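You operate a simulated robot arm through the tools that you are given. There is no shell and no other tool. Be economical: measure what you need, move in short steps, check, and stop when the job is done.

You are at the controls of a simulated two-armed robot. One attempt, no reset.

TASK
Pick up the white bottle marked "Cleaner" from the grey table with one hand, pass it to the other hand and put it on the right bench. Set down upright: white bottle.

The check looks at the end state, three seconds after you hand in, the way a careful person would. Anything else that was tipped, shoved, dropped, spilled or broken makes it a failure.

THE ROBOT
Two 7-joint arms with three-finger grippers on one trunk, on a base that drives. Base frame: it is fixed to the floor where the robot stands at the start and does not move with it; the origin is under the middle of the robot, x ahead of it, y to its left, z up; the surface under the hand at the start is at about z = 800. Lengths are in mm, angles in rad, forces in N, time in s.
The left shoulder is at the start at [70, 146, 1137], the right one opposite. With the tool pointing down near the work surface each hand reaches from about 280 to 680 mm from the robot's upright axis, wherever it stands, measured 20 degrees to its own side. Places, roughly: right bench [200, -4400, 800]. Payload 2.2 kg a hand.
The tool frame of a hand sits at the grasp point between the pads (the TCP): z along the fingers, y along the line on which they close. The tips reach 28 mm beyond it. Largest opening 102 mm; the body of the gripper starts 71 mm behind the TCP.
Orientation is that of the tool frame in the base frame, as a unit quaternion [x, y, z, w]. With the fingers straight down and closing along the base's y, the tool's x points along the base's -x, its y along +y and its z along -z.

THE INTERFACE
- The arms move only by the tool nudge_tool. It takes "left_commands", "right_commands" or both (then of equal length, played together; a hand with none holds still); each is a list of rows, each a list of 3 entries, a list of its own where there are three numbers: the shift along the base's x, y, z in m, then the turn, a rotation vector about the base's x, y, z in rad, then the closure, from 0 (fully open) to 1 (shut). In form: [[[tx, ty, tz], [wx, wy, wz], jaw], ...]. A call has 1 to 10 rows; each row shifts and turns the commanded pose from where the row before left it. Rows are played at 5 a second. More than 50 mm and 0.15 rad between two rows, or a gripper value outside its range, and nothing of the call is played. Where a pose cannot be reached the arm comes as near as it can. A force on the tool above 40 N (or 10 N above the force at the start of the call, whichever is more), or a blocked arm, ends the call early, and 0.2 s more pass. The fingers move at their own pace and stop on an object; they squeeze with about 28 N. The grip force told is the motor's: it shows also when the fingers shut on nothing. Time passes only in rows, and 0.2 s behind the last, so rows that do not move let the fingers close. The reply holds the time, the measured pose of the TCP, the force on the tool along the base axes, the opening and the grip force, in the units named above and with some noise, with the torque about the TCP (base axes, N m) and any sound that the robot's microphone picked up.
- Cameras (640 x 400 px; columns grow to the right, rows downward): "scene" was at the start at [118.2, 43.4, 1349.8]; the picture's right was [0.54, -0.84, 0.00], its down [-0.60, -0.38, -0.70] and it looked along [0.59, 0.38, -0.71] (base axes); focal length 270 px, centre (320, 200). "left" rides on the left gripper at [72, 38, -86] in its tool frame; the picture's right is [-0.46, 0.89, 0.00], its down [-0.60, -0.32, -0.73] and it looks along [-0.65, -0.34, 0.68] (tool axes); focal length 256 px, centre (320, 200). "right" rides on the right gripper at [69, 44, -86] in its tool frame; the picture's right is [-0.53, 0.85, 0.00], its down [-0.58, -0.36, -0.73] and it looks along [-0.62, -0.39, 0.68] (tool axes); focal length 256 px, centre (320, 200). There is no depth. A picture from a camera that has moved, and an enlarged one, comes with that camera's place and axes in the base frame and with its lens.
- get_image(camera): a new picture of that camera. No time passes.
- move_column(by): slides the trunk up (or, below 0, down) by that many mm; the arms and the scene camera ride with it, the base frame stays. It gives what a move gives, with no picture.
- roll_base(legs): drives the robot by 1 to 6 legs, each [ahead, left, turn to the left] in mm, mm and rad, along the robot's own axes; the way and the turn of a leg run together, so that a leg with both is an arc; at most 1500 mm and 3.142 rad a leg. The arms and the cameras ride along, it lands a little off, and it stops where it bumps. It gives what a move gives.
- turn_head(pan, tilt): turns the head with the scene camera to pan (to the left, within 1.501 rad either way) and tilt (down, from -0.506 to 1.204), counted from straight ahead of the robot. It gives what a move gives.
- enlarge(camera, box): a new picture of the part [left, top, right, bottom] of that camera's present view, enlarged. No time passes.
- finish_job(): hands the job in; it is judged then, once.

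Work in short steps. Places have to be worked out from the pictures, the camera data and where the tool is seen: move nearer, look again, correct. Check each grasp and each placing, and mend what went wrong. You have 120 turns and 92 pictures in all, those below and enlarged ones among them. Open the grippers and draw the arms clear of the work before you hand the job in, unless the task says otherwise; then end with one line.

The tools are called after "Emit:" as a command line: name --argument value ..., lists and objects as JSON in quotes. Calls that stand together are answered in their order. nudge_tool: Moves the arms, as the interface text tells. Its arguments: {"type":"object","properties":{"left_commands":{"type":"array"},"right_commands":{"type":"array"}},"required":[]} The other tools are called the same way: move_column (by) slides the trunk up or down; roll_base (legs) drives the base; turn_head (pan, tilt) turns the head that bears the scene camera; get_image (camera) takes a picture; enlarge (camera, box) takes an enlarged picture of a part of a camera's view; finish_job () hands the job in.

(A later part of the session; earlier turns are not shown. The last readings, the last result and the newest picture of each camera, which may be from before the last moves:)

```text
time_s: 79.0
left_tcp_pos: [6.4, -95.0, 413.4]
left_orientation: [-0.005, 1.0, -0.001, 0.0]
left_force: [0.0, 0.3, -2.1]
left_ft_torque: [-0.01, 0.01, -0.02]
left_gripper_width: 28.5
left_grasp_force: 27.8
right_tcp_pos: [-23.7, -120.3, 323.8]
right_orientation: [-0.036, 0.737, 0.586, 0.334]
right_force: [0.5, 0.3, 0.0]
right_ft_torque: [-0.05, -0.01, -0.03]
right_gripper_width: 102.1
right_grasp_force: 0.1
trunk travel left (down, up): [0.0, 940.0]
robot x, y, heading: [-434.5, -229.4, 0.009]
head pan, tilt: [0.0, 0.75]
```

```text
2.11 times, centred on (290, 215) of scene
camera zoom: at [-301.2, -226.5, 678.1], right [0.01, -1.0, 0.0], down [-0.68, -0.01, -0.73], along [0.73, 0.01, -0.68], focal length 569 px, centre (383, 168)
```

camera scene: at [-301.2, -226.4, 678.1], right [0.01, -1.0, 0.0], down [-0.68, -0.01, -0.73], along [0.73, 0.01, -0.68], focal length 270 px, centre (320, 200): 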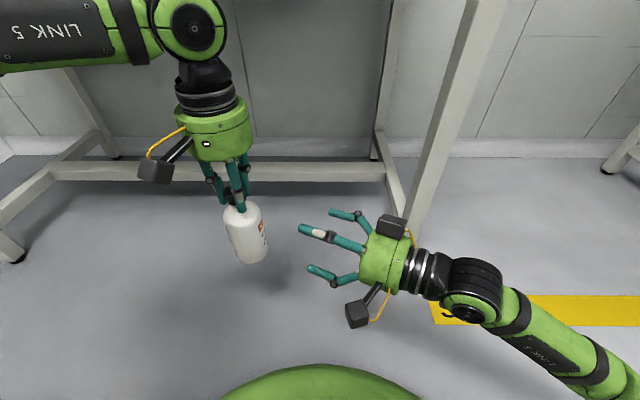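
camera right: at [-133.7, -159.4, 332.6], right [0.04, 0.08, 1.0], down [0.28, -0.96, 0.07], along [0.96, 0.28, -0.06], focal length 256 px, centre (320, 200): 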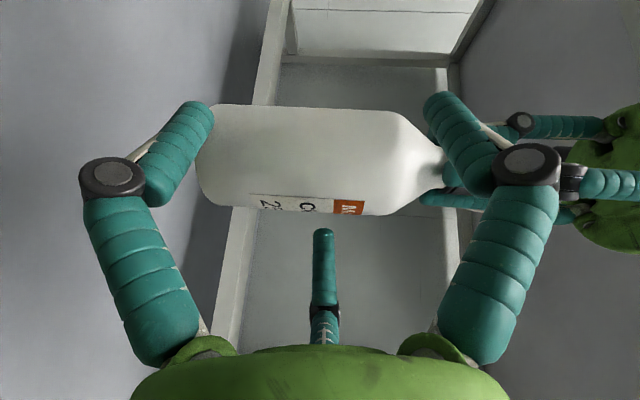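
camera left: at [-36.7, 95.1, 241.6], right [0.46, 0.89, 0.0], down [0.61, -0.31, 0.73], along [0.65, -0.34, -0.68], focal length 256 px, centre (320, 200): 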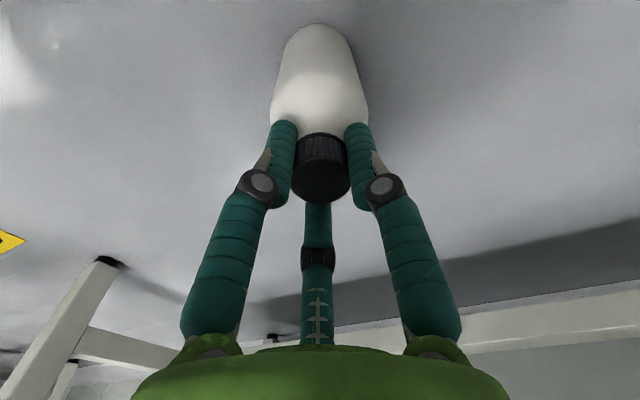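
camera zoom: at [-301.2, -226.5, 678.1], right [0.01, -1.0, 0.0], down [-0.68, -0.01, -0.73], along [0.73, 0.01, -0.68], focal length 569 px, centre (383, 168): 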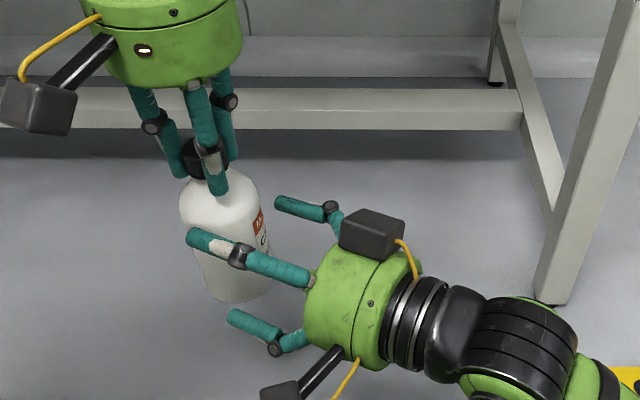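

Good, no contact. The final 40 mm, then a gradual close to about 84 mm.

Emit:
nudge_tool --right_commands '[[[0.0065, 0.012, -0.001], [0, 0, 0], 0], [[0.0065, 0.012, -0.001], [0, 0, 0], 0], [[0.006, 0.012, -0.001], [0, 0, 0], 0], [[0, 0, 0], [0, 0, 0], 0], [[0, 0, 0], [0, 0, 0], 0.1], [[0, 0, 0], [0, 0, 0], 0.15], [[0, 0, 0], [0, 0, 0], 0.18]]'

Emit:
get_image --camera "right"

```text
time_s: 80.6
left_tcp_pos: [5.2, -95.0, 415.1]
left_orientation: [-0.005, 1.0, -0.001, 0.002]
left_force: [7.3, -2.0, -0.5]
left_ft_torque: [-0.16, -0.39, -0.1]
left_gripper_width: 28.7
left_grasp_force: 27.7
right_tcp_pos: [1.6, -94.0, 315.9]
right_orientation: [-0.039, 0.743, 0.574, 0.342]
right_force: [-8.0, 1.3, -2.0]
right_ft_torque: [-0.05, -0.42, 0.07]
right_gripper_width: 86.2
right_grasp_force: 2.0
trunk travel left (down, up): [0.0, 940.0]
robot x, y, heading: [-435.2, -229.8, 0.005]
head pan, tilt: [0.0, 0.75]
```

```text
31 pictures are left
camera right: at [-110.8, -131.4, 323.8], right [0.03, 0.11, 0.99], down [0.27, -0.96, 0.1], along [0.96, 0.26, -0.05], focal length 256 px, centre (320, 200)
```

right: 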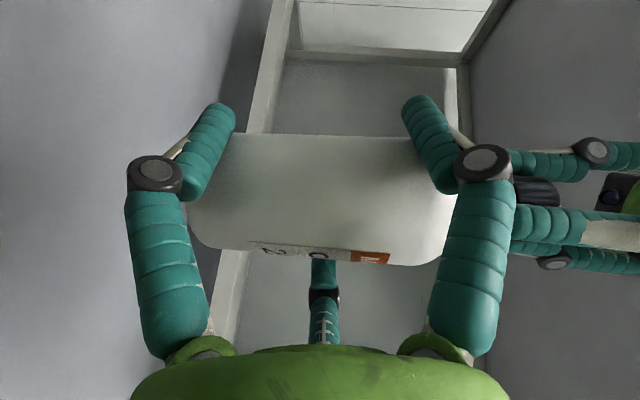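

The pair finger is pushing (8 N along x), since the hand sits about 9 mm too far to +x. I open slightly and shift the hand by (−8, +4).

Emit:
nudge_tool --right_commands '[[[0, 0, 0], [0, 0, 0], 0.08], [[-0.004, 0.002, 0], [0, 0, 0], 0.08], [[-0.004, 0.002, 0], [0, 0, 0], 0.08], [[0, 0, 0], [0, 0, 0], 0.08]]'

```text
time_s: 81.6
left_tcp_pos: [5.3, -94.8, 414.7]
left_orientation: [-0.005, 1.0, -0.001, 0.001]
left_force: [0.2, -0.5, -3.6]
left_ft_torque: [0.03, 0.02, -0.04]
left_gripper_width: 28.8
left_grasp_force: 27.9
right_tcp_pos: [-2.7, -92.7, 316.8]
right_orientation: [-0.041, 0.744, 0.569, 0.348]
right_force: [-0.5, -0.4, 1.1]
right_ft_torque: [0.01, 0.01, 0.01]
right_gripper_width: 94.1
right_grasp_force: 0.0
trunk travel left (down, up): [0.0, 940.0]
robot x, y, heading: [-436.8, -228.1, 0.008]
head pan, tilt: [0.0, 0.75]
```

The right arm is near a limit, so I move the bottle instead, with the left hand: (+3, −8), then close gradually.

Emit:
nudge_tool --left_commands '[[[0.0015, -0.004, 0], [0, 0, 0], 1], [[0.0015, -0.004, 0], [0, 0, 0], 1], [[0, 0, 0], [0, 0, 0], 1], [[0, 0, 0], [0, 0, 0], 1], [[0, 0, 0], [0, 0, 0], 1]]' --right_commands '[[[0, 0, 0], [0, 0, 0], 0.08], [[0, 0, 0], [0, 0, 0], 0.08], [[0, 0, 0], [0, 0, 0], 0.12], [[0, 0, 0], [0, 0, 0], 0.15], [[0, 0, 0], [0, 0, 0], 0.18]]'

Emit:
get_image --camera "right"

```text
time_s: 82.8
left_tcp_pos: [8.3, -102.6, 414.9]
left_orientation: [-0.004, 1.0, -0.002, 0.001]
left_force: [-6.6, 5.9, -1.7]
left_ft_torque: [0.62, 0.57, 0.06]
left_gripper_width: 28.0
left_grasp_force: 27.7
right_tcp_pos: [-0.7, -91.2, 316.9]
right_orientation: [-0.042, 0.744, 0.568, 0.349]
right_force: [6.6, -6.1, -1.4]
right_ft_torque: [0.05, 0.12, -0.08]
right_gripper_width: 90.2
right_grasp_force: 4.5
trunk travel left (down, up): [0.0, 940.0]
robot x, y, heading: [-430.6, -225.1, 0.009]
head pan, tilt: [0.0, 0.75]
```

```text
30 pictures are left
camera right: at [-113.6, -129.1, 323.9], right [0.02, 0.12, 0.99], down [0.26, -0.96, 0.11], along [0.97, 0.25, -0.04], focal length 256 px, centre (320, 200)
```

right: 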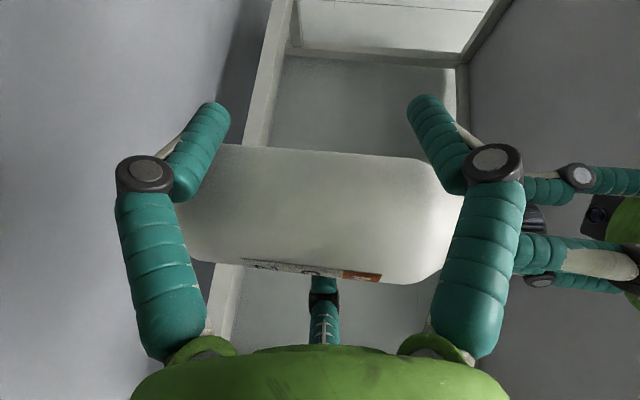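

Now the single finger leads slightly. I shift the bottle (−2.5, +1.5) and close fully.

Emit:
nudge_tool --left_commands '[[[-0.0025, 0.0015, 0], [0, 0, 0], 1], [[0, 0, 0], [0, 0, 0], 1], [[0, 0, 0], [0, 0, 0], 1], [[0, 0, 0], [0, 0, 0], 1]]' --right_commands '[[[0, 0, 0], [0, 0, 0], 0.15], [[0, 0, 0], [0, 0, 0], 0.18], [[0, 0, 0], [0, 0, 0], 0.21], [[0, 0, 0], [0, 0, 0], 0.24]]'

```text
time_s: 83.8
left_tcp_pos: [5.6, -101.2, 415.5]
left_orientation: [-0.004, 1.0, 0.0, 0.001]
left_force: [-6.4, 6.3, -4.0]
left_ft_torque: [0.6, 0.41, 0.03]
left_gripper_width: 28.5
left_grasp_force: 28.7
right_tcp_pos: [-1.8, -92.0, 317.1]
right_orientation: [-0.042, 0.743, 0.57, 0.348]
right_force: [4.8, -5.7, 1.1]
right_ft_torque: [0.03, 0.1, -0.07]
right_gripper_width: 85.8
right_grasp_force: 6.2
trunk travel left (down, up): [0.0, 940.0]
robot x, y, heading: [-433.4, -226.2, 0.003]
head pan, tilt: [0.0, 0.75]
```

Emit:
nudge_tool --left_commands '[[[-0.003, 0.0015, 0], [0, 0, 0], 1], [[-0.002, 0.001, 0], [0, 0, 0], 1], [[0, 0, 0], [0, 0, 0], 1], [[0, 0, 0], [0, 0, 0], 1]]' --right_commands '[[[0, 0, 0], [0, 0, 0], 0.24], [[0, 0, 0], [0, 0, 0], 0.26], [[0, 0, 0], [0, 0, 0], 0.28], [[0, 0, 0], [0, 0, 0], 0.3]]'

Emit:
get_image --camera "right"

Emit:
enlarge --camera "scene" --box '[160, 120, 420, 310]'

```text
time_s: 84.8
left_tcp_pos: [2.9, -98.2, 415.8]
left_orientation: [-0.005, 1.0, -0.002, 0.002]
left_force: [6.0, 0.1, 2.3]
left_ft_torque: [-0.08, -0.94, 0.0]
left_gripper_width: 28.7
left_grasp_force: 27.9
right_tcp_pos: [-2.4, -92.2, 317.5]
right_orientation: [-0.043, 0.744, 0.569, 0.347]
right_force: [-6.0, -0.1, -4.6]
right_ft_torque: [0.13, 0.37, 0.01]
right_gripper_width: 83.6
right_grasp_force: 9.4
trunk travel left (down, up): [0.0, 940.0]
robot x, y, heading: [-438.7, -227.9, 0.004]
head pan, tilt: [0.0, 0.75]
```

```text
29 pictures are left
camera right: at [-114.5, -128.4, 324.5], right [0.02, 0.12, 0.99], down [0.26, -0.96, 0.11], along [0.97, 0.26, -0.05], focal length 256 px, centre (320, 200)
```

right: 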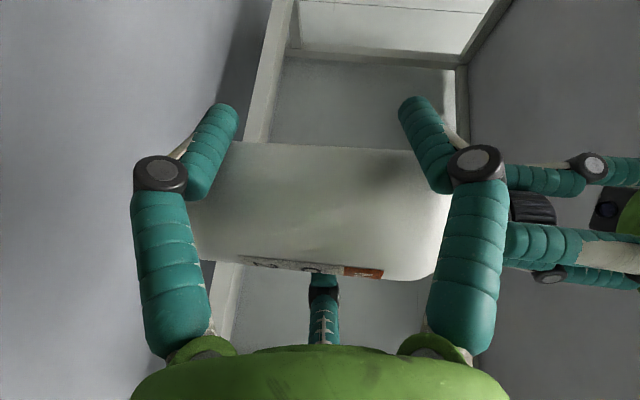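

```text
2.11 times, centred on (290, 215) of scene
camera zoom: at [-302.5, -225.8, 678.7], right [0.01, -1.0, 0.0], down [-0.68, -0.01, -0.73], along [0.73, 0.0, -0.68], focal length 569 px, centre (383, 168)
```

zoom: 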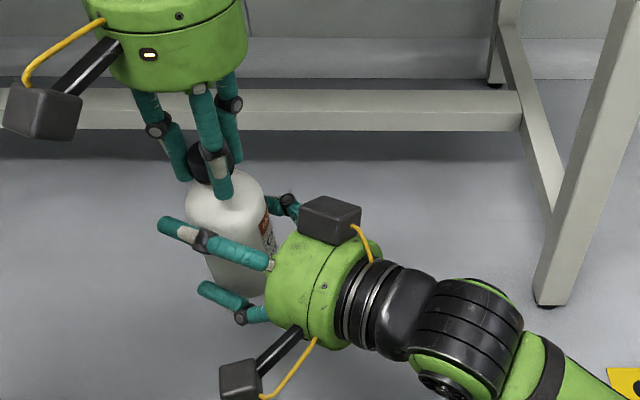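

Both sides are now in contact. I recentre by +1.5 mm and squeeze fully.

Emit:
nudge_tool --left_commands '[[[0.0015, -0.0005, 0], [0, 0, 0], 1], [[0, 0, 0], [0, 0, 0], 1], [[0, 0, 0], [0, 0, 0], 1], [[0, 0, 0], [0, 0, 0], 1]]' --right_commands '[[[0, 0, 0], [0, 0, 0], 0.3], [[0, 0, 0], [0, 0, 0], 0.4], [[0, 0, 0], [0, 0, 0], 0.5], [[0, 0, 0], [0, 0, 0], 0.5]]'

```text
time_s: 85.8
left_tcp_pos: [1.7, -99.3, 414.7]
left_orientation: [-0.004, 1.0, -0.001, 0.001]
left_force: [-1.7, 2.3, 8.0]
left_ft_torque: [-0.2, -0.53, -0.1]
left_gripper_width: 28.8
left_grasp_force: 28.0
right_tcp_pos: [-1.2, -91.8, 316.2]
right_orientation: [-0.042, 0.744, 0.569, 0.348]
right_force: [2.8, -1.9, -10.6]
right_ft_torque: [0.44, 0.85, 0.13]
right_gripper_width: 82.2
right_grasp_force: 23.5
trunk travel left (down, up): [0.0, 940.0]
robot x, y, heading: [-433.1, -225.0, 0.004]
head pan, tilt: [0.0, 0.75]
```

Gripped by both (82.2 mm, 23.5 N), with about 9 N of vertical strain. I relieve it by raising the left hand 2 mm.

Emit:
nudge_tool --left_commands '[[[0, 0, 0.001], [0, 0, 0], 1], [[0, 0, 0.001], [0, 0, 0], 1], [[0, 0, 0], [0, 0, 0], 1]]' --right_commands '[[[0, 0, 0], [0, 0, 0], 0.6], [[0, 0, 0], [0, 0, 0], 0.6], [[0, 0, 0], [0, 0, 0], 0.6]]'

Emit:
get_image --camera "right"

```text
time_s: 86.6
left_tcp_pos: [1.8, -99.1, 415.9]
left_orientation: [-0.005, 1.0, 0.001, 0.0]
left_force: [-5.0, 3.7, -2.5]
left_ft_torque: [0.25, -0.37, -0.1]
left_gripper_width: 28.6
left_grasp_force: 28.1
right_tcp_pos: [-2.2, -92.1, 319.0]
right_orientation: [-0.043, 0.742, 0.571, 0.35]
right_force: [4.5, -4.0, -0.9]
right_ft_torque: [0.13, 0.72, 0.13]
right_gripper_width: 82.3
right_grasp_force: 28.0
trunk travel left (down, up): [0.0, 940.0]
robot x, y, heading: [-433.2, -225.6, 0.005]
head pan, tilt: [0.0, 0.75]
```

```text
27 pictures are left
camera right: at [-114.0, -128.6, 325.7], right [0.01, 0.11, 0.99], down [0.26, -0.96, 0.11], along [0.97, 0.26, -0.04], focal length 256 px, centre (320, 200)
```

right: 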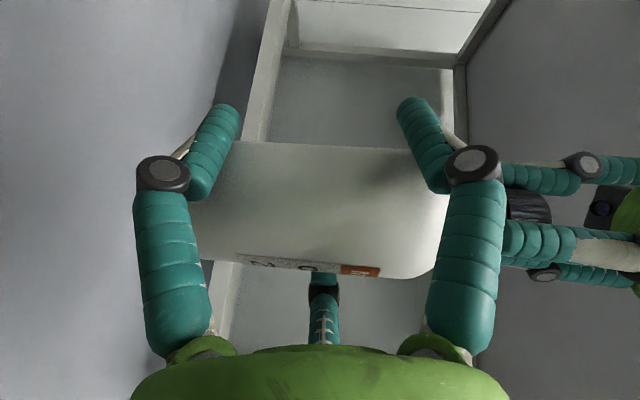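

A solid double grip. I'll carry it with both hands holding, so nothing slips. First back out from the table and raise the trunk.

Emit:
roll_base --legs '[[-345, 0, 0]]'

Emit:
move_column --by 350

Emit:
move_column --by 325

Emit:
turn_head --pan -1.4 --tilt 0.4

Emit:
get_image --camera "scene"

```text
time_s: 88.8
left_tcp_pos: [-342.4, -100.9, 416.1]
left_orientation: [-0.006, 1.0, -0.002, 0.002]
left_force: [-4.8, 9.9, -6.6]
left_ft_torque: [0.4, -0.36, -0.05]
left_gripper_width: 28.7
left_grasp_force: 28.6
right_tcp_pos: [-344.6, -92.9, 320.4]
right_orientation: [-0.043, 0.742, 0.571, 0.349]
right_force: [3.6, -10.0, 3.7]
right_ft_torque: [0.58, 0.76, 0.03]
right_gripper_width: 82.1
right_grasp_force: 28.1
trunk travel left (down, up): [0.0, 940.0]
robot x, y, heading: [-778.5, -225.3, 0.014]
head pan, tilt: [0.0, 0.75]
```

```text
time_s: 92.2
left_tcp_pos: [-342.2, -100.9, 765.5]
left_orientation: [-0.006, 1.0, 0.0, 0.0]
left_force: [-7.4, 6.9, -3.1]
left_ft_torque: [0.24, -0.18, -0.02]
left_gripper_width: 28.7
left_grasp_force: 27.8
right_tcp_pos: [-345.2, -93.1, 667.8]
right_orientation: [-0.041, 0.742, 0.572, 0.348]
right_force: [7.8, -8.1, -0.3]
right_ft_torque: [0.46, 0.95, 0.11]
right_gripper_width: 81.8
right_grasp_force: 27.9
trunk travel left (down, up): [-350.0, 590.0]
robot x, y, heading: [-776.3, -228.9, 0.011]
head pan, tilt: [0.0, 0.75]
```

```text
time_s: 95.5
left_tcp_pos: [-341.0, -101.0, 1090.3]
left_orientation: [-0.006, 1.0, 0.0, 0.0]
left_force: [-11.2, 8.1, -2.0]
left_ft_torque: [0.17, -0.04, -0.07]
left_gripper_width: 28.7
left_grasp_force: 27.7
right_tcp_pos: [-345.0, -93.4, 992.9]
right_orientation: [-0.041, 0.742, 0.572, 0.348]
right_force: [11.5, -8.3, -0.5]
right_ft_torque: [0.54, 1.18, 0.17]
right_gripper_width: 81.8
right_grasp_force: 27.6
trunk travel left (down, up): [-675.0, 265.0]
robot x, y, heading: [-777.4, -230.6, 0.013]
head pan, tilt: [0.0, 0.75]
```

```text
time_s: 97.0
left_tcp_pos: [-341.4, -100.8, 1091.1]
left_orientation: [-0.006, 1.0, -0.001, 0.0]
left_force: [-11.5, 7.5, -2.7]
left_ft_torque: [0.2, -0.06, -0.08]
left_gripper_width: 28.2
left_grasp_force: 27.9
right_tcp_pos: [-344.4, -94.1, 992.8]
right_orientation: [-0.041, 0.742, 0.571, 0.348]
right_force: [11.7, -7.8, -0.3]
right_ft_torque: [0.52, 1.2, 0.14]
right_gripper_width: 81.8
right_grasp_force: 28.2
trunk travel left (down, up): [-675.0, 265.0]
robot x, y, heading: [-779.6, -232.7, 0.007]
head pan, tilt: [-1.4, 0.4]
```

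```text
26 pictures are left
camera scene: at [-711.3, -321.1, 1384.2], right [-0.98, -0.18, 0.0], down [-0.07, 0.38, -0.92], along [0.17, -0.91, -0.39], focal length 270 px, centre (320, 200)
```

scene: 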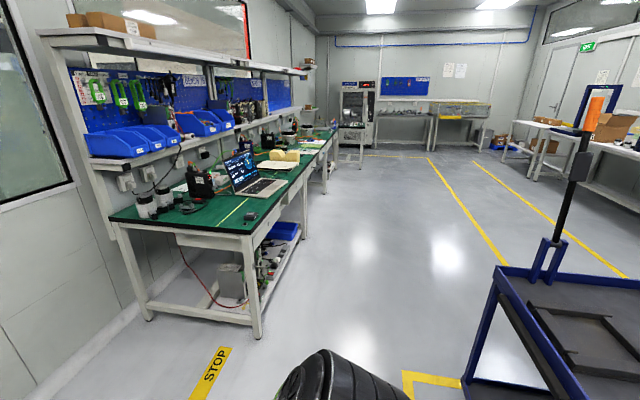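

The aisle is clear between the benches (x > −160) and the cart (x < −1280). I strafe right along it with a small forward shift, 1400 mm first.

Emit:
roll_base --legs '[[30, 0, 0], [0, -1400, 0]]'

Emit:
get_image --camera "scene"

```text
time_s: 104.4
left_tcp_pos: [-293.9, -1507.6, 1090.2]
left_orientation: [-0.008, 1.0, 0.0, -0.001]
left_force: [-9.9, 7.1, -2.0]
left_ft_torque: [0.27, -0.11, -0.08]
left_gripper_width: 28.9
left_grasp_force: 27.3
right_tcp_pos: [-297.4, -1500.7, 993.7]
right_orientation: [-0.044, 0.742, 0.573, 0.345]
right_force: [10.1, -7.3, -0.3]
right_ft_torque: [0.54, 1.12, 0.13]
right_gripper_width: 81.8
right_grasp_force: 27.7
trunk travel left (down, up): [-675.0, 265.0]
robot x, y, heading: [-732.4, -1639.5, 0.016]
head pan, tilt: [-1.4, 0.4]
```

```text
25 pictures are left
camera scene: at [-662.5, -1729.9, 1384.2], right [-0.98, -0.19, 0.0], down [-0.07, 0.38, -0.92], along [0.17, -0.91, -0.39], focal length 270 px, centre (320, 200)
```

scene: 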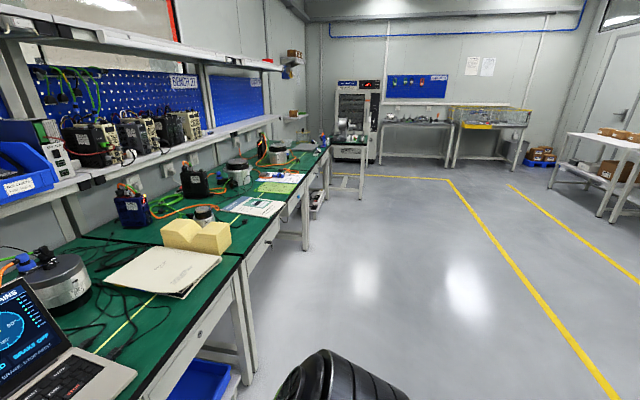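

Still held firmly. Continue 1400 more.

Emit:
roll_base --legs '[[0, -1400, 0]]'

Emit:
get_image --camera "scene"

```text
time_s: 111.4
left_tcp_pos: [-270.0, -2898.2, 1089.8]
left_orientation: [-0.01, 1.0, 0.001, -0.001]
left_force: [-11.0, 6.7, -2.5]
left_ft_torque: [0.18, -0.05, -0.07]
left_gripper_width: 28.9
left_grasp_force: 28.3
right_tcp_pos: [-272.6, -2891.6, 992.0]
right_orientation: [-0.044, 0.742, 0.572, 0.346]
right_force: [11.1, -8.2, 0.2]
right_ft_torque: [0.53, 1.23, 0.12]
right_gripper_width: 81.2
right_grasp_force: 28.7
trunk travel left (down, up): [-675.0, 265.0]
robot x, y, heading: [-704.3, -3031.4, 0.014]
head pan, tilt: [-1.4, 0.4]
```

```text
24 pictures are left
camera scene: at [-637.6, -3121.3, 1384.2], right [-0.98, -0.19, 0.0], down [-0.07, 0.38, -0.92], along [0.17, -0.9, -0.39], focal length 270 px, centre (320, 200)
```

scene: 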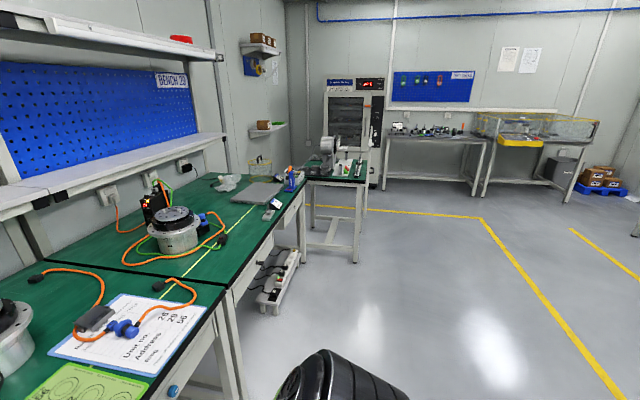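

The right bench at (200, −4400) is the last green section ahead. I enlarge it to choose a free spot.

Emit:
enlarge --camera "scene" --box '[130, 150, 330, 275]'

```text
3.20 times, centred on (230, 212) of scene
camera zoom: at [-637.6, -3121.3, 1384.2], right [-0.98, -0.19, 0.0], down [-0.07, 0.38, -0.92], along [0.17, -0.9, -0.39], focal length 865 px, centre (608, 160)
```

zoom: 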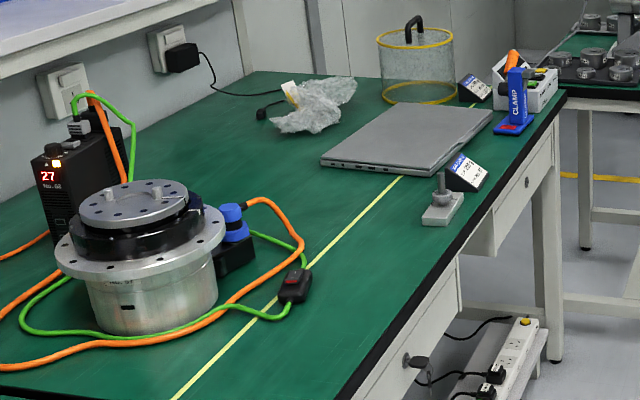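

The free area is near the front edge around (−150, −4080), between the clamp and the switch; the edge is at x ≈ −225. I want the right hand pointing over the edge, so I strafe 870 and turn right about 40° while still back from the bench.

Emit:
roll_base --legs '[[-20, -870, 0], [0, 0, -0.712]]'

Emit:
turn_head --pan 0.3 --tilt 0.75

Emit:
get_image --camera "scene"

```text
time_s: 117.8
left_tcp_pos: [-295.4, -4071.3, 1089.1]
left_orientation: [0.344, 0.939, 0.001, 0.0]
left_force: [-2.0, 11.5, -2.8]
left_ft_torque: [0.0, -0.09, -0.03]
left_gripper_width: 29.0
left_grasp_force: 28.0
right_tcp_pos: [-293.7, -4063.6, 993.8]
right_orientation: [0.221, 0.711, 0.413, 0.525]
right_force: [1.3, -11.9, -0.5]
right_ft_torque: [1.06, 0.3, 0.02]
right_gripper_width: 81.0
right_grasp_force: 28.0
trunk travel left (down, up): [-675.0, 265.0]
robot x, y, heading: [-713.7, -3881.7, -0.704]
head pan, tilt: [-1.4, 0.4]
```

```text
time_s: 119.5
left_tcp_pos: [-296.6, -4070.9, 1089.8]
left_orientation: [0.343, 0.939, 0.002, 0.0]
left_force: [-1.2, 1.2, -2.3]
left_ft_torque: [-0.35, -0.25, -0.11]
left_gripper_width: 28.7
left_grasp_force: 28.4
right_tcp_pos: [-293.4, -4064.0, 992.5]
right_orientation: [0.221, 0.71, 0.413, 0.526]
right_force: [-1.1, -1.6, 0.4]
right_ft_torque: [0.51, 0.29, 0.06]
right_gripper_width: 81.3
right_grasp_force: 27.6
trunk travel left (down, up): [-675.0, 265.0]
robot x, y, heading: [-708.0, -3880.7, -0.702]
head pan, tilt: [0.3, 0.75]
```

```text
22 pictures are left
camera scene: at [-596.8, -3947.8, 1353.1], right [-0.39, -0.92, 0.0], down [-0.63, 0.27, -0.73], along [0.67, -0.29, -0.68], focal length 270 px, centre (320, 200)
```

scene: 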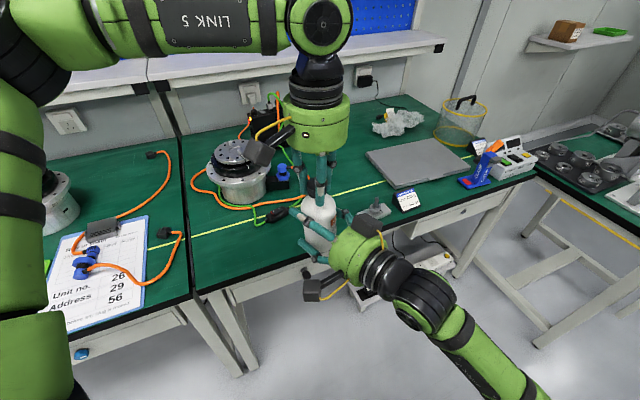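

The bench section spans y −3811 to −4830, matching the right bench. The switch is at (−61, −4046), the clamp at (−147, −4318). I aim for (−155, −4140): drive 152 ahead and 38 left, with the bottle bottom still at about z 935.

Emit:
roll_base --legs '[[152, 38, 0]]'

Emit:
get_image --camera "scene"

Emit:
get_image --camera "right"

```text
time_s: 120.9
left_tcp_pos: [-156.2, -4139.6, 1089.5]
left_orientation: [0.345, 0.939, 0.001, 0.001]
left_force: [-0.3, 3.2, -1.9]
left_ft_torque: [-0.14, -0.23, -0.02]
left_gripper_width: 28.6
left_grasp_force: 27.8
right_tcp_pos: [-153.8, -4133.9, 993.2]
right_orientation: [0.22, 0.71, 0.412, 0.526]
right_force: [0.5, -3.2, -0.6]
right_ft_torque: [0.42, 0.25, 0.03]
right_gripper_width: 81.3
right_grasp_force: 27.6
trunk travel left (down, up): [-675.0, 265.0]
robot x, y, heading: [-566.1, -3952.5, -0.705]
head pan, tilt: [0.3, 0.75]
```

```text
21 pictures are left
camera scene: at [-456.3, -4017.6, 1353.2], right [-0.39, -0.92, 0.0], down [-0.63, 0.27, -0.73], along [0.67, -0.29, -0.68], focal length 270 px, centre (320, 200)
```

scene: 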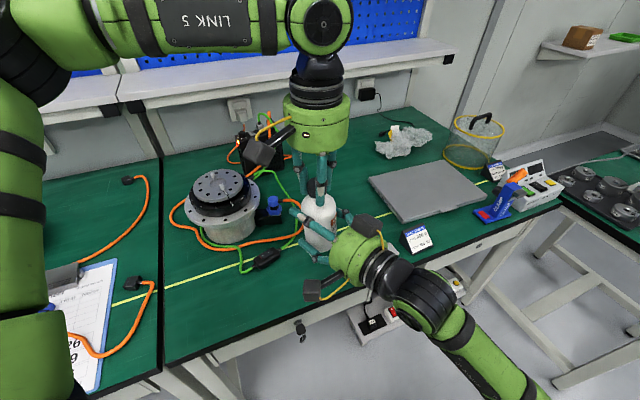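

```text
20 pictures are left
camera right: at [-262.4, -4088.1, 1000.8], right [0.08, 0.07, 0.99], down [-0.43, -0.89, 0.1], along [0.9, -0.44, -0.04], focal length 256 px, centre (320, 200)
```

right: 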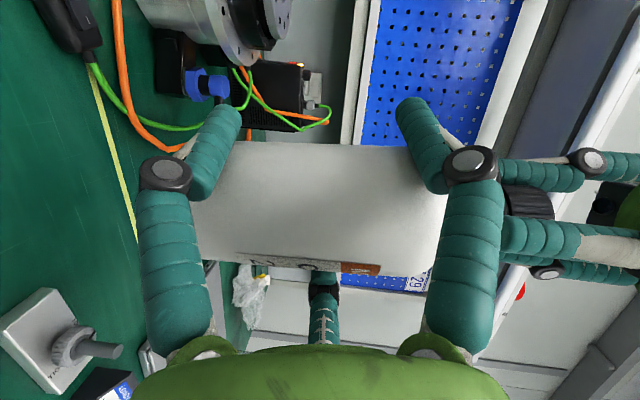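

The clamp is about 135 mm away, clear of the hand. I lower the trunk 110, leaving the bottle bottom around z 823.

Emit:
move_column --by -110

Emit:
get_image --camera "right"

Emit:
get_image --camera "scene"

```text
time_s: 122.4
left_tcp_pos: [-154.9, -4140.1, 980.4]
left_orientation: [0.344, 0.939, 0.002, 0.0]
left_force: [-0.4, -0.1, -1.6]
left_ft_torque: [-0.28, -0.29, -0.08]
left_gripper_width: 28.7
left_grasp_force: 27.8
right_tcp_pos: [-153.9, -4133.8, 883.8]
right_orientation: [0.221, 0.71, 0.413, 0.526]
right_force: [0.1, -0.2, 0.9]
right_ft_torque: [0.34, 0.28, 0.07]
right_gripper_width: 81.1
right_grasp_force: 28.1
trunk travel left (down, up): [-565.0, 375.0]
robot x, y, heading: [-573.8, -3951.5, -0.706]
head pan, tilt: [0.3, 0.75]
```

```text
19 pictures are left
camera right: at [-261.8, -4088.4, 890.5], right [0.08, 0.07, 0.99], down [-0.43, -0.89, 0.1], along [0.9, -0.44, -0.04], focal length 256 px, centre (320, 200)
```

right: 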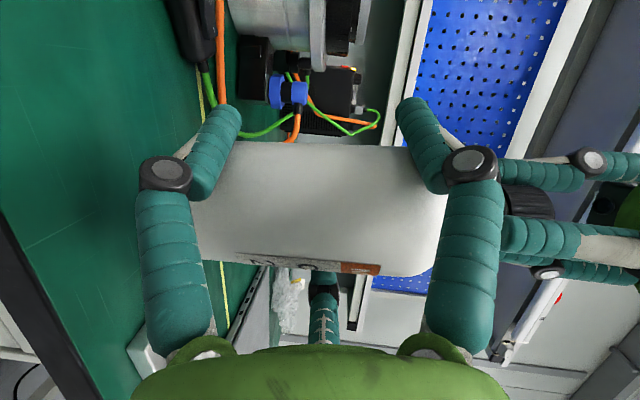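

```text
18 pictures are left
camera scene: at [-455.3, -4018.0, 1243.1], right [-0.39, -0.92, 0.0], down [-0.63, 0.27, -0.73], along [0.67, -0.29, -0.68], focal length 270 px, centre (320, 200)
```

scene: 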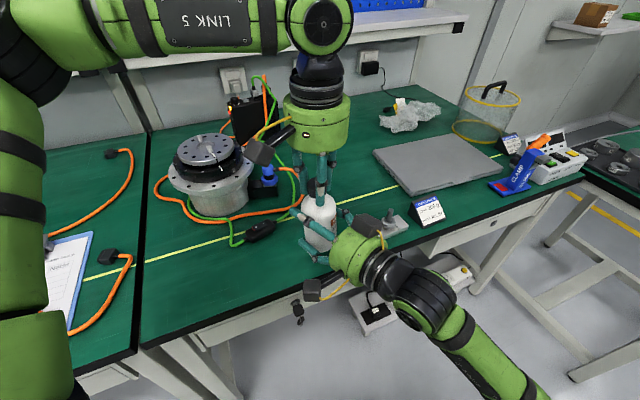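

Clear. Lower 14 more, then in small steps until contact.

Emit:
move_column --by -14

Emit:
move_column --by -4

```text
time_s: 123.0
left_tcp_pos: [-156.4, -4140.2, 965.4]
left_orientation: [0.344, 0.939, 0.001, 0.0]
left_force: [-0.4, 1.4, -2.1]
left_ft_torque: [-0.28, -0.2, -0.04]
left_gripper_width: 28.9
left_grasp_force: 28.0
right_tcp_pos: [-153.8, -4135.1, 869.5]
right_orientation: [0.221, 0.709, 0.414, 0.526]
right_force: [0.6, -0.9, -0.6]
right_ft_torque: [0.38, 0.27, 0.07]
right_gripper_width: 81.4
right_grasp_force: 27.5
trunk travel left (down, up): [-551.0, 389.0]
robot x, y, heading: [-569.6, -3949.8, -0.699]
head pan, tilt: [0.3, 0.75]
```

```text
time_s: 123.5
left_tcp_pos: [-154.1, -4140.3, 961.4]
left_orientation: [0.344, 0.939, 0.002, 0.0]
left_force: [-0.1, 0.9, -1.9]
left_ft_torque: [-0.22, -0.21, -0.06]
left_gripper_width: 28.9
left_grasp_force: 28.0
right_tcp_pos: [-153.2, -4134.8, 865.6]
right_orientation: [0.222, 0.71, 0.413, 0.526]
right_force: [-0.6, -0.7, 0.5]
right_ft_torque: [0.3, 0.19, 0.08]
right_gripper_width: 81.1
right_grasp_force: 28.2
trunk travel left (down, up): [-547.0, 393.0]
robot x, y, heading: [-567.9, -3951.3, -0.702]
head pan, tilt: [0.3, 0.75]
```

The bottom is about 5 mm above the bench. I complete the pass: the left hand opens and lifts away while the right hand holds.

Emit:
nudge_tool --left_commands '[[[0, 0, 0], [0, 0, 0], 0.55], [[0, 0, 0], [0, 0, 0], 0.3], [[0, 0, 0], [0, 0, 0], 0.1], [[0, 0, 0.02], [0, 0, 0], 0.1], [[0, 0, 0.03], [0, 0, 0], 0.1], [[0, 0, 0.03], [0, 0, 0], 0.1]]'

Emit:
get_image --camera "right"

Emit:
get_image --camera "left"

```text
time_s: 124.9
left_tcp_pos: [-151.3, -4126.1, 1042.5]
left_orientation: [0.343, 0.939, 0.0, 0.0]
left_force: [0.8, 1.6, 0.5]
left_ft_torque: [-0.07, -0.04, 0.0]
left_gripper_width: 91.8
left_grasp_force: 0.0
left hand out of reach, approached as far as the arm can: row 6
right_tcp_pos: [-153.3, -4133.0, 867.0]
right_orientation: [0.221, 0.71, 0.413, 0.526]
right_force: [-0.3, -1.0, -1.9]
right_ft_torque: [0.02, 0.0, -0.01]
right_gripper_width: 81.0
right_grasp_force: 27.8
trunk travel left (down, up): [-547.0, 393.0]
robot x, y, heading: [-569.1, -3954.7, -0.699]
head pan, tilt: [0.3, 0.75]
```

```text
17 pictures are left
camera right: at [-262.6, -4087.3, 872.9], right [0.08, 0.08, 0.99], down [-0.43, -0.89, 0.1], along [0.9, -0.44, -0.04], focal length 256 px, centre (320, 200)
```

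right: 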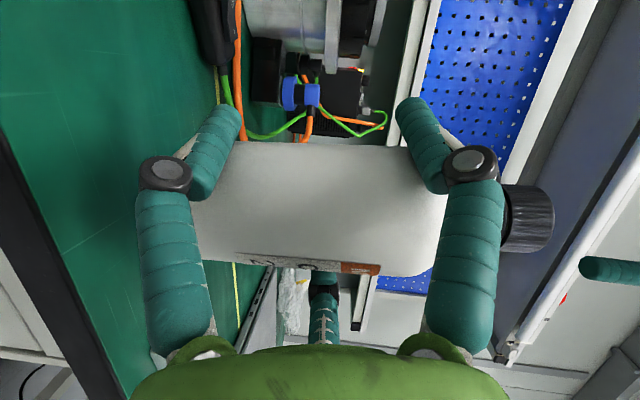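

```text
16 pictures are left
camera left: at [-182.1, -4050.0, 1127.9], right [0.93, 0.38, 0.0], down [0.26, -0.63, 0.73], along [0.28, -0.68, -0.68], focal length 256 px, centre (320, 200)
```

left: 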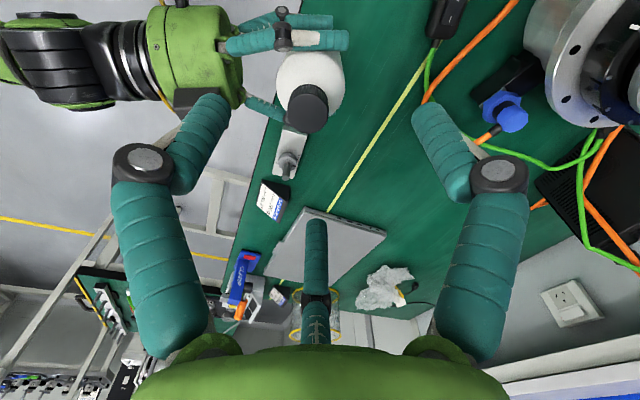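

The right hand alone now holds the bottle, upright. Lower in small steps until contact.

Emit:
move_column --by -3

Emit:
move_column --by -3

```text
time_s: 125.4
left_tcp_pos: [-150.5, -4128.6, 1038.1]
left_orientation: [0.345, 0.939, 0.002, -0.001]
left_force: [0.6, 0.0, -0.2]
left_ft_torque: [0.05, -0.03, -0.01]
left_gripper_width: 91.9
left_grasp_force: 0.1
right_tcp_pos: [-153.6, -4134.7, 862.7]
right_orientation: [0.221, 0.71, 0.412, 0.526]
right_force: [0.4, 0.8, -3.1]
right_ft_torque: [0.04, -0.02, 0.04]
right_gripper_width: 81.0
right_grasp_force: 28.0
trunk travel left (down, up): [-544.0, 396.0]
robot x, y, heading: [-567.0, -3952.3, -0.703]
head pan, tilt: [0.3, 0.75]
```

```text
time_s: 126.0
left_tcp_pos: [-151.8, -4128.3, 1034.5]
left_orientation: [0.345, 0.939, 0.001, 0.0]
left_force: [0.7, 0.2, 0.1]
left_ft_torque: [0.01, 0.03, -0.02]
left_gripper_width: 91.8
left_grasp_force: 0.1
right_tcp_pos: [-153.0, -4133.6, 858.3]
right_orientation: [0.221, 0.71, 0.413, 0.526]
right_force: [0.1, 0.4, -2.1]
right_ft_torque: [0.05, -0.01, -0.01]
right_gripper_width: 81.2
right_grasp_force: 27.5
trunk travel left (down, up): [-541.0, 399.0]
robot x, y, heading: [-567.2, -3951.4, -0.698]
head pan, tilt: [0.3, 0.75]
```

Emit:
move_column --by -2

Emit:
move_column --by -2

Emit:
enlarge --camera "right" --box '[100, 90, 300, 290]'

```text
time_s: 126.5
left_tcp_pos: [-150.1, -4127.0, 1033.5]
left_orientation: [0.345, 0.939, 0.001, 0.0]
left_force: [-0.7, 1.2, -0.1]
left_ft_torque: [-0.01, -0.03, 0.01]
left_gripper_width: 91.7
left_grasp_force: 0.0
right_tcp_pos: [-153.3, -4134.8, 857.3]
right_orientation: [0.221, 0.71, 0.413, 0.526]
right_force: [-0.8, -0.5, -1.9]
right_ft_torque: [0.03, -0.02, 0.02]
right_gripper_width: 81.0
right_grasp_force: 27.9
trunk travel left (down, up): [-539.0, 401.0]
robot x, y, heading: [-566.3, -3951.9, -0.705]
head pan, tilt: [0.3, 0.75]
```

```text
time_s: 127.0
left_tcp_pos: [-150.7, -4128.0, 1030.6]
left_orientation: [0.343, 0.939, 0.002, 0.0]
left_force: [-0.4, 0.5, -1.1]
left_ft_torque: [0.03, 0.02, 0.01]
left_gripper_width: 91.8
left_grasp_force: 0.1
right_tcp_pos: [-152.4, -4134.2, 855.2]
right_orientation: [0.222, 0.71, 0.413, 0.526]
right_force: [-0.3, -0.8, -2.2]
right_ft_torque: [0.02, -0.01, -0.01]
right_gripper_width: 81.1
right_grasp_force: 28.2
trunk travel left (down, up): [-537.0, 403.0]
robot x, y, heading: [-569.2, -3953.4, -0.698]
head pan, tilt: [0.3, 0.75]
```

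```text
2.00 times, centred on (200, 190) of right
camera zoom: at [-261.6, -4088.5, 862.3], right [0.08, 0.07, 0.99], down [-0.43, -0.89, 0.1], along [0.9, -0.44, -0.04], focal length 512 px, centre (560, 220)
```

zoom: 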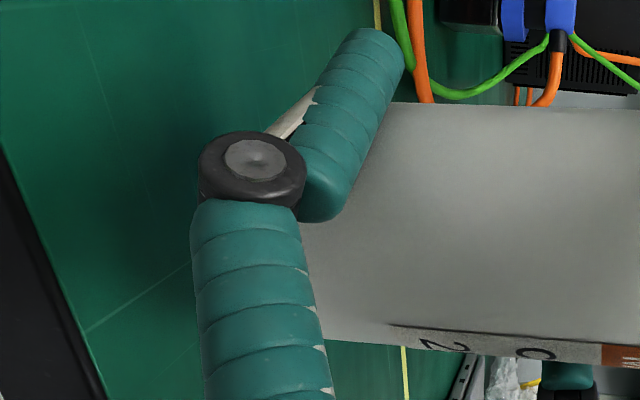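

Emit:
move_column --by -2

Emit:
move_column --by -2

```text
time_s: 127.5
left_tcp_pos: [-150.0, -4129.2, 1029.1]
left_orientation: [0.345, 0.939, 0.001, -0.001]
left_force: [-0.9, -0.3, 0.7]
left_ft_torque: [0.02, 0.01, 0.0]
left_gripper_width: 91.6
left_grasp_force: 0.1
right_tcp_pos: [-153.7, -4134.2, 853.0]
right_orientation: [0.222, 0.71, 0.412, 0.526]
right_force: [0.3, 0.2, -2.3]
right_ft_torque: [0.04, -0.02, -0.01]
right_gripper_width: 81.0
right_grasp_force: 28.3
trunk travel left (down, up): [-535.0, 405.0]
robot x, y, heading: [-570.9, -3954.0, -0.71]
head pan, tilt: [0.3, 0.75]
```

```text
time_s: 128.0
left_tcp_pos: [-150.1, -4127.3, 1026.5]
left_orientation: [0.345, 0.939, 0.0, 0.0]
left_force: [0.3, -1.0, 0.1]
left_ft_torque: [0.02, -0.01, 0.03]
left_gripper_width: 91.7
left_grasp_force: 0.1
right_tcp_pos: [-152.5, -4134.1, 850.7]
right_orientation: [0.223, 0.71, 0.412, 0.526]
right_force: [-0.8, 0.6, -2.7]
right_ft_torque: [0.04, -0.01, -0.01]
right_gripper_width: 81.2
right_grasp_force: 27.9
trunk travel left (down, up): [-533.0, 407.0]
robot x, y, heading: [-570.2, -3948.3, -0.7]
head pan, tilt: [0.3, 0.75]
```

No contact yet; I look at the gap from the scene and left cameras.

Emit:
enlarge --camera "scene" --box '[260, 150, 420, 310]'

Emit:
enlarge --camera "left" --box '[140, 0, 400, 160]'

```text
2.50 times, centred on (340, 230) of scene
camera zoom: at [-455.1, -4018.1, 1211.1], right [-0.39, -0.92, 0.0], down [-0.63, 0.27, -0.73], along [0.67, -0.29, -0.68], focal length 676 px, centre (270, 125)
```

zoom: 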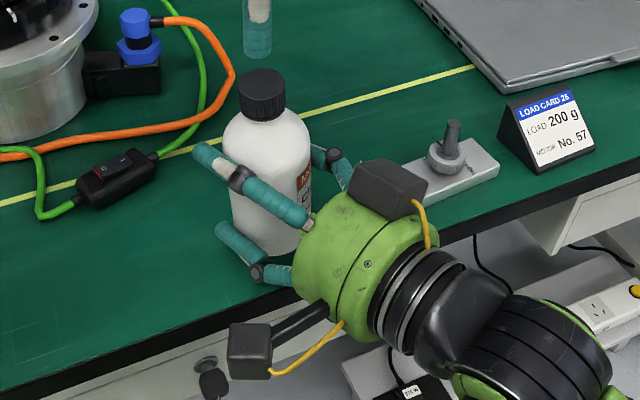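

```text
2.46 times, centred on (270, 80) of left
camera zoom: at [-180.9, -4051.7, 1112.9], right [0.93, 0.38, 0.0], down [0.26, -0.63, 0.73], along [0.27, -0.68, -0.68], focal length 630 px, centre (443, 495)
```

zoom: 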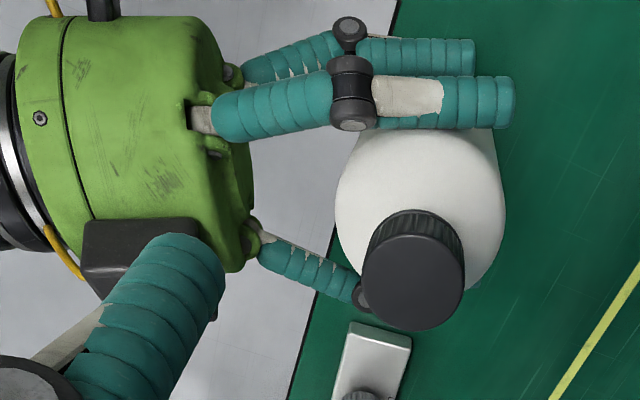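

The left camera shows the bench edge nearer than I thought (x ≈ −185), so the bottle would stand right at the edge. I raise 15 mm, shift 60 mm inward, and check again.

Emit:
move_column --by 15

Emit:
roll_base --legs '[[51, 34, 0]]'

Emit:
get_image --camera "left"

Emit:
enlarge --camera "scene" --box '[240, 150, 440, 310]'

```text
time_s: 128.7
left_tcp_pos: [-150.7, -4128.1, 1041.6]
left_orientation: [0.344, 0.939, 0.001, -0.001]
left_force: [0.4, -0.1, -0.3]
left_ft_torque: [0.06, 0.03, -0.02]
left_gripper_width: 91.7
left_grasp_force: 0.1
right_tcp_pos: [-152.6, -4134.1, 866.0]
right_orientation: [0.222, 0.71, 0.413, 0.525]
right_force: [-0.3, 0.1, -2.9]
right_ft_torque: [0.04, 0.02, 0.01]
right_gripper_width: 81.1
right_grasp_force: 28.2
trunk travel left (down, up): [-548.0, 392.0]
robot x, y, heading: [-573.3, -3950.3, -0.701]
head pan, tilt: [0.3, 0.75]
```

```text
time_s: 129.6
left_tcp_pos: [-90.8, -4134.5, 1041.9]
left_orientation: [0.345, 0.939, 0.001, -0.002]
left_force: [0.1, 0.3, -0.9]
left_ft_torque: [-0.02, 0.03, 0.02]
left_gripper_width: 91.7
left_grasp_force: 0.0
right_tcp_pos: [-93.2, -4141.5, 865.4]
right_orientation: [0.222, 0.71, 0.414, 0.526]
right_force: [0.5, 0.2, -2.1]
right_ft_torque: [0.04, -0.01, 0.0]
right_gripper_width: 81.0
right_grasp_force: 27.9
trunk travel left (down, up): [-548.0, 392.0]
robot x, y, heading: [-506.5, -3958.8, -0.71]
head pan, tilt: [0.3, 0.75]
```

```text
12 pictures are left
camera left: at [-120.9, -4058.6, 1127.8], right [0.93, 0.37, 0.0], down [0.26, -0.63, 0.73], along [0.27, -0.68, -0.68], focal length 256 px, centre (320, 200)
```

left: 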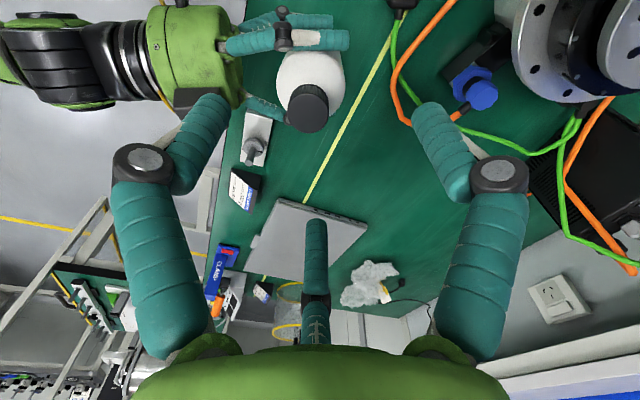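

```text
2.50 times, centred on (340, 230) of scene
camera zoom: at [-394.8, -4024.7, 1226.0], right [-0.39, -0.92, 0.0], down [-0.63, 0.27, -0.73], along [0.67, -0.29, -0.68], focal length 676 px, centre (270, 125)
```

zoom: 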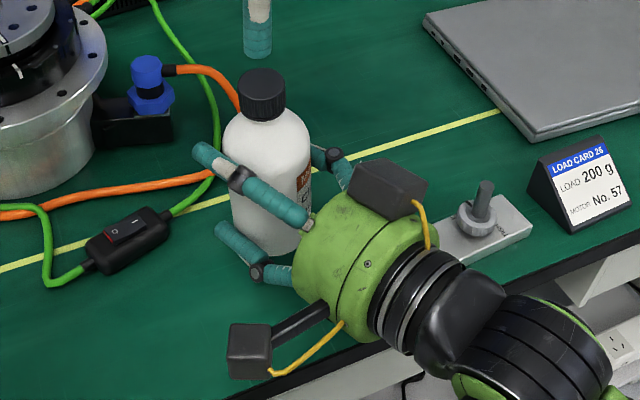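

Now the bottle is well inside the edge, and the hand is clear of the clamp plate (y < −4255). Lower again, 13 then small steps.

Emit:
move_column --by -10

Emit:
move_column --by -3

Emit:
move_column --by -2

Emit:
move_column --by -2

```text
time_s: 130.2
left_tcp_pos: [-91.7, -4135.1, 1030.8]
left_orientation: [0.345, 0.939, 0.002, -0.001]
left_force: [0.5, -0.3, -0.5]
left_ft_torque: [-0.04, -0.02, -0.02]
left_gripper_width: 92.0
left_grasp_force: 0.0
right_tcp_pos: [-93.2, -4140.4, 855.6]
right_orientation: [0.222, 0.71, 0.412, 0.526]
right_force: [0.2, 0.4, -3.6]
right_ft_torque: [0.04, 0.03, -0.01]
right_gripper_width: 81.0
right_grasp_force: 27.4
trunk travel left (down, up): [-538.0, 402.0]
robot x, y, heading: [-507.7, -3959.4, -0.706]
head pan, tilt: [0.3, 0.75]
```

```text
time_s: 130.7
left_tcp_pos: [-92.3, -4135.4, 1029.7]
left_orientation: [0.344, 0.939, 0.001, 0.0]
left_force: [-0.3, -0.6, 0.7]
left_ft_torque: [-0.03, 0.0, 0.03]
left_gripper_width: 91.7
left_grasp_force: 0.0
right_tcp_pos: [-93.7, -4141.0, 852.5]
right_orientation: [0.222, 0.71, 0.413, 0.526]
right_force: [-1.0, 1.4, -2.2]
right_ft_torque: [0.03, 0.01, 0.02]
right_gripper_width: 80.9
right_grasp_force: 28.0
trunk travel left (down, up): [-535.0, 405.0]
robot x, y, heading: [-509.7, -3959.3, -0.708]
head pan, tilt: [0.3, 0.75]
```

```text
time_s: 131.2
left_tcp_pos: [-91.9, -4135.3, 1027.2]
left_orientation: [0.345, 0.939, 0.001, 0.0]
left_force: [0.1, 0.4, -0.3]
left_ft_torque: [0.02, -0.02, -0.03]
left_gripper_width: 91.5
left_grasp_force: 0.0
right_tcp_pos: [-91.7, -4140.7, 850.5]
right_orientation: [0.221, 0.71, 0.414, 0.526]
right_force: [-0.7, 0.0, -2.4]
right_ft_torque: [0.03, -0.01, 0.04]
right_gripper_width: 81.0
right_grasp_force: 27.8
trunk travel left (down, up): [-533.0, 407.0]
robot x, y, heading: [-510.7, -3958.0, -0.702]
head pan, tilt: [0.3, 0.75]
```

```text
time_s: 131.8
left_tcp_pos: [-91.6, -4135.3, 1025.4]
left_orientation: [0.345, 0.939, 0.001, 0.0]
left_force: [0.1, -0.4, -0.1]
left_ft_torque: [0.01, 0.01, 0.0]
left_gripper_width: 91.6
left_grasp_force: 0.1
right_tcp_pos: [-93.2, -4140.7, 848.4]
right_orientation: [0.22, 0.71, 0.414, 0.526]
right_force: [-0.4, -0.2, -2.4]
right_ft_torque: [0.05, 0.02, 0.03]
right_gripper_width: 81.1
right_grasp_force: 27.8
trunk travel left (down, up): [-531.0, 409.0]
robot x, y, heading: [-512.1, -3960.3, -0.708]
head pan, tilt: [0.3, 0.75]
```

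Still free; continue in small steps.

Emit:
move_column --by -3

Emit:
move_column --by -3

Emit:
enlarge --camera "right" --box '[60, 80, 320, 300]'

```text
time_s: 132.3
left_tcp_pos: [-90.8, -4134.5, 1021.1]
left_orientation: [0.344, 0.939, 0.001, -0.001]
left_force: [-0.5, -0.6, -0.3]
left_ft_torque: [-0.01, -0.04, -0.02]
left_gripper_width: 92.0
left_grasp_force: 0.0
right_tcp_pos: [-93.1, -4141.4, 845.6]
right_orientation: [0.222, 0.71, 0.412, 0.526]
right_force: [0.4, -0.7, -2.9]
right_ft_torque: [0.0, -0.01, -0.01]
right_gripper_width: 81.1
right_grasp_force: 28.1
trunk travel left (down, up): [-528.0, 412.0]
robot x, y, heading: [-507.1, -3959.7, -0.708]
head pan, tilt: [0.3, 0.75]
```

```text
time_s: 132.8
left_tcp_pos: [-91.4, -4134.1, 1020.4]
left_orientation: [0.344, 0.939, 0.001, -0.001]
left_force: [0.4, -0.6, -0.6]
left_ft_torque: [0.01, 0.03, -0.04]
left_gripper_width: 91.7
left_grasp_force: 0.0
right_tcp_pos: [-93.3, -4140.8, 843.0]
right_orientation: [0.222, 0.71, 0.412, 0.526]
right_force: [0.1, 0.1, -1.4]
right_ft_torque: [-0.02, 0.01, 0.03]
right_gripper_width: 81.4
right_grasp_force: 27.8
trunk travel left (down, up): [-525.0, 415.0]
robot x, y, heading: [-511.0, -3958.2, -0.708]
head pan, tilt: [0.3, 0.75]
```

```text
1.82 times, centred on (190, 190) of right
camera zoom: at [-202.1, -4095.2, 850.2], right [0.09, 0.07, 0.99], down [-0.43, -0.89, 0.1], along [0.9, -0.44, -0.04], focal length 465 px, centre (556, 218)
```

zoom: 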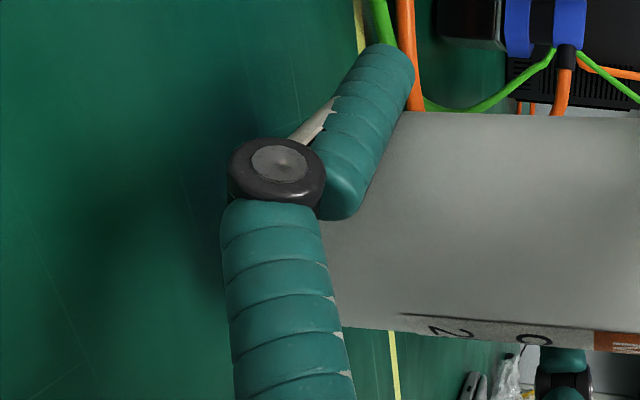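

A first hint of contact (−1.4 N). One more −2 and read.

Emit:
move_column --by -2

```text
time_s: 133.3
left_tcp_pos: [-90.8, -4135.5, 1017.3]
left_orientation: [0.344, 0.939, 0.001, -0.001]
left_force: [0.1, -0.2, -0.2]
left_ft_torque: [0.0, -0.01, 0.04]
left_gripper_width: 91.7
left_grasp_force: 0.1
right_tcp_pos: [-92.5, -4140.9, 840.8]
right_orientation: [0.222, 0.71, 0.413, 0.526]
right_force: [-0.2, 0.6, -3.1]
right_ft_torque: [0.01, 0.0, 0.03]
right_gripper_width: 81.2
right_grasp_force: 27.8
trunk travel left (down, up): [-523.0, 417.0]
robot x, y, heading: [-511.1, -3957.0, -0.704]
head pan, tilt: [0.3, 0.75]
```

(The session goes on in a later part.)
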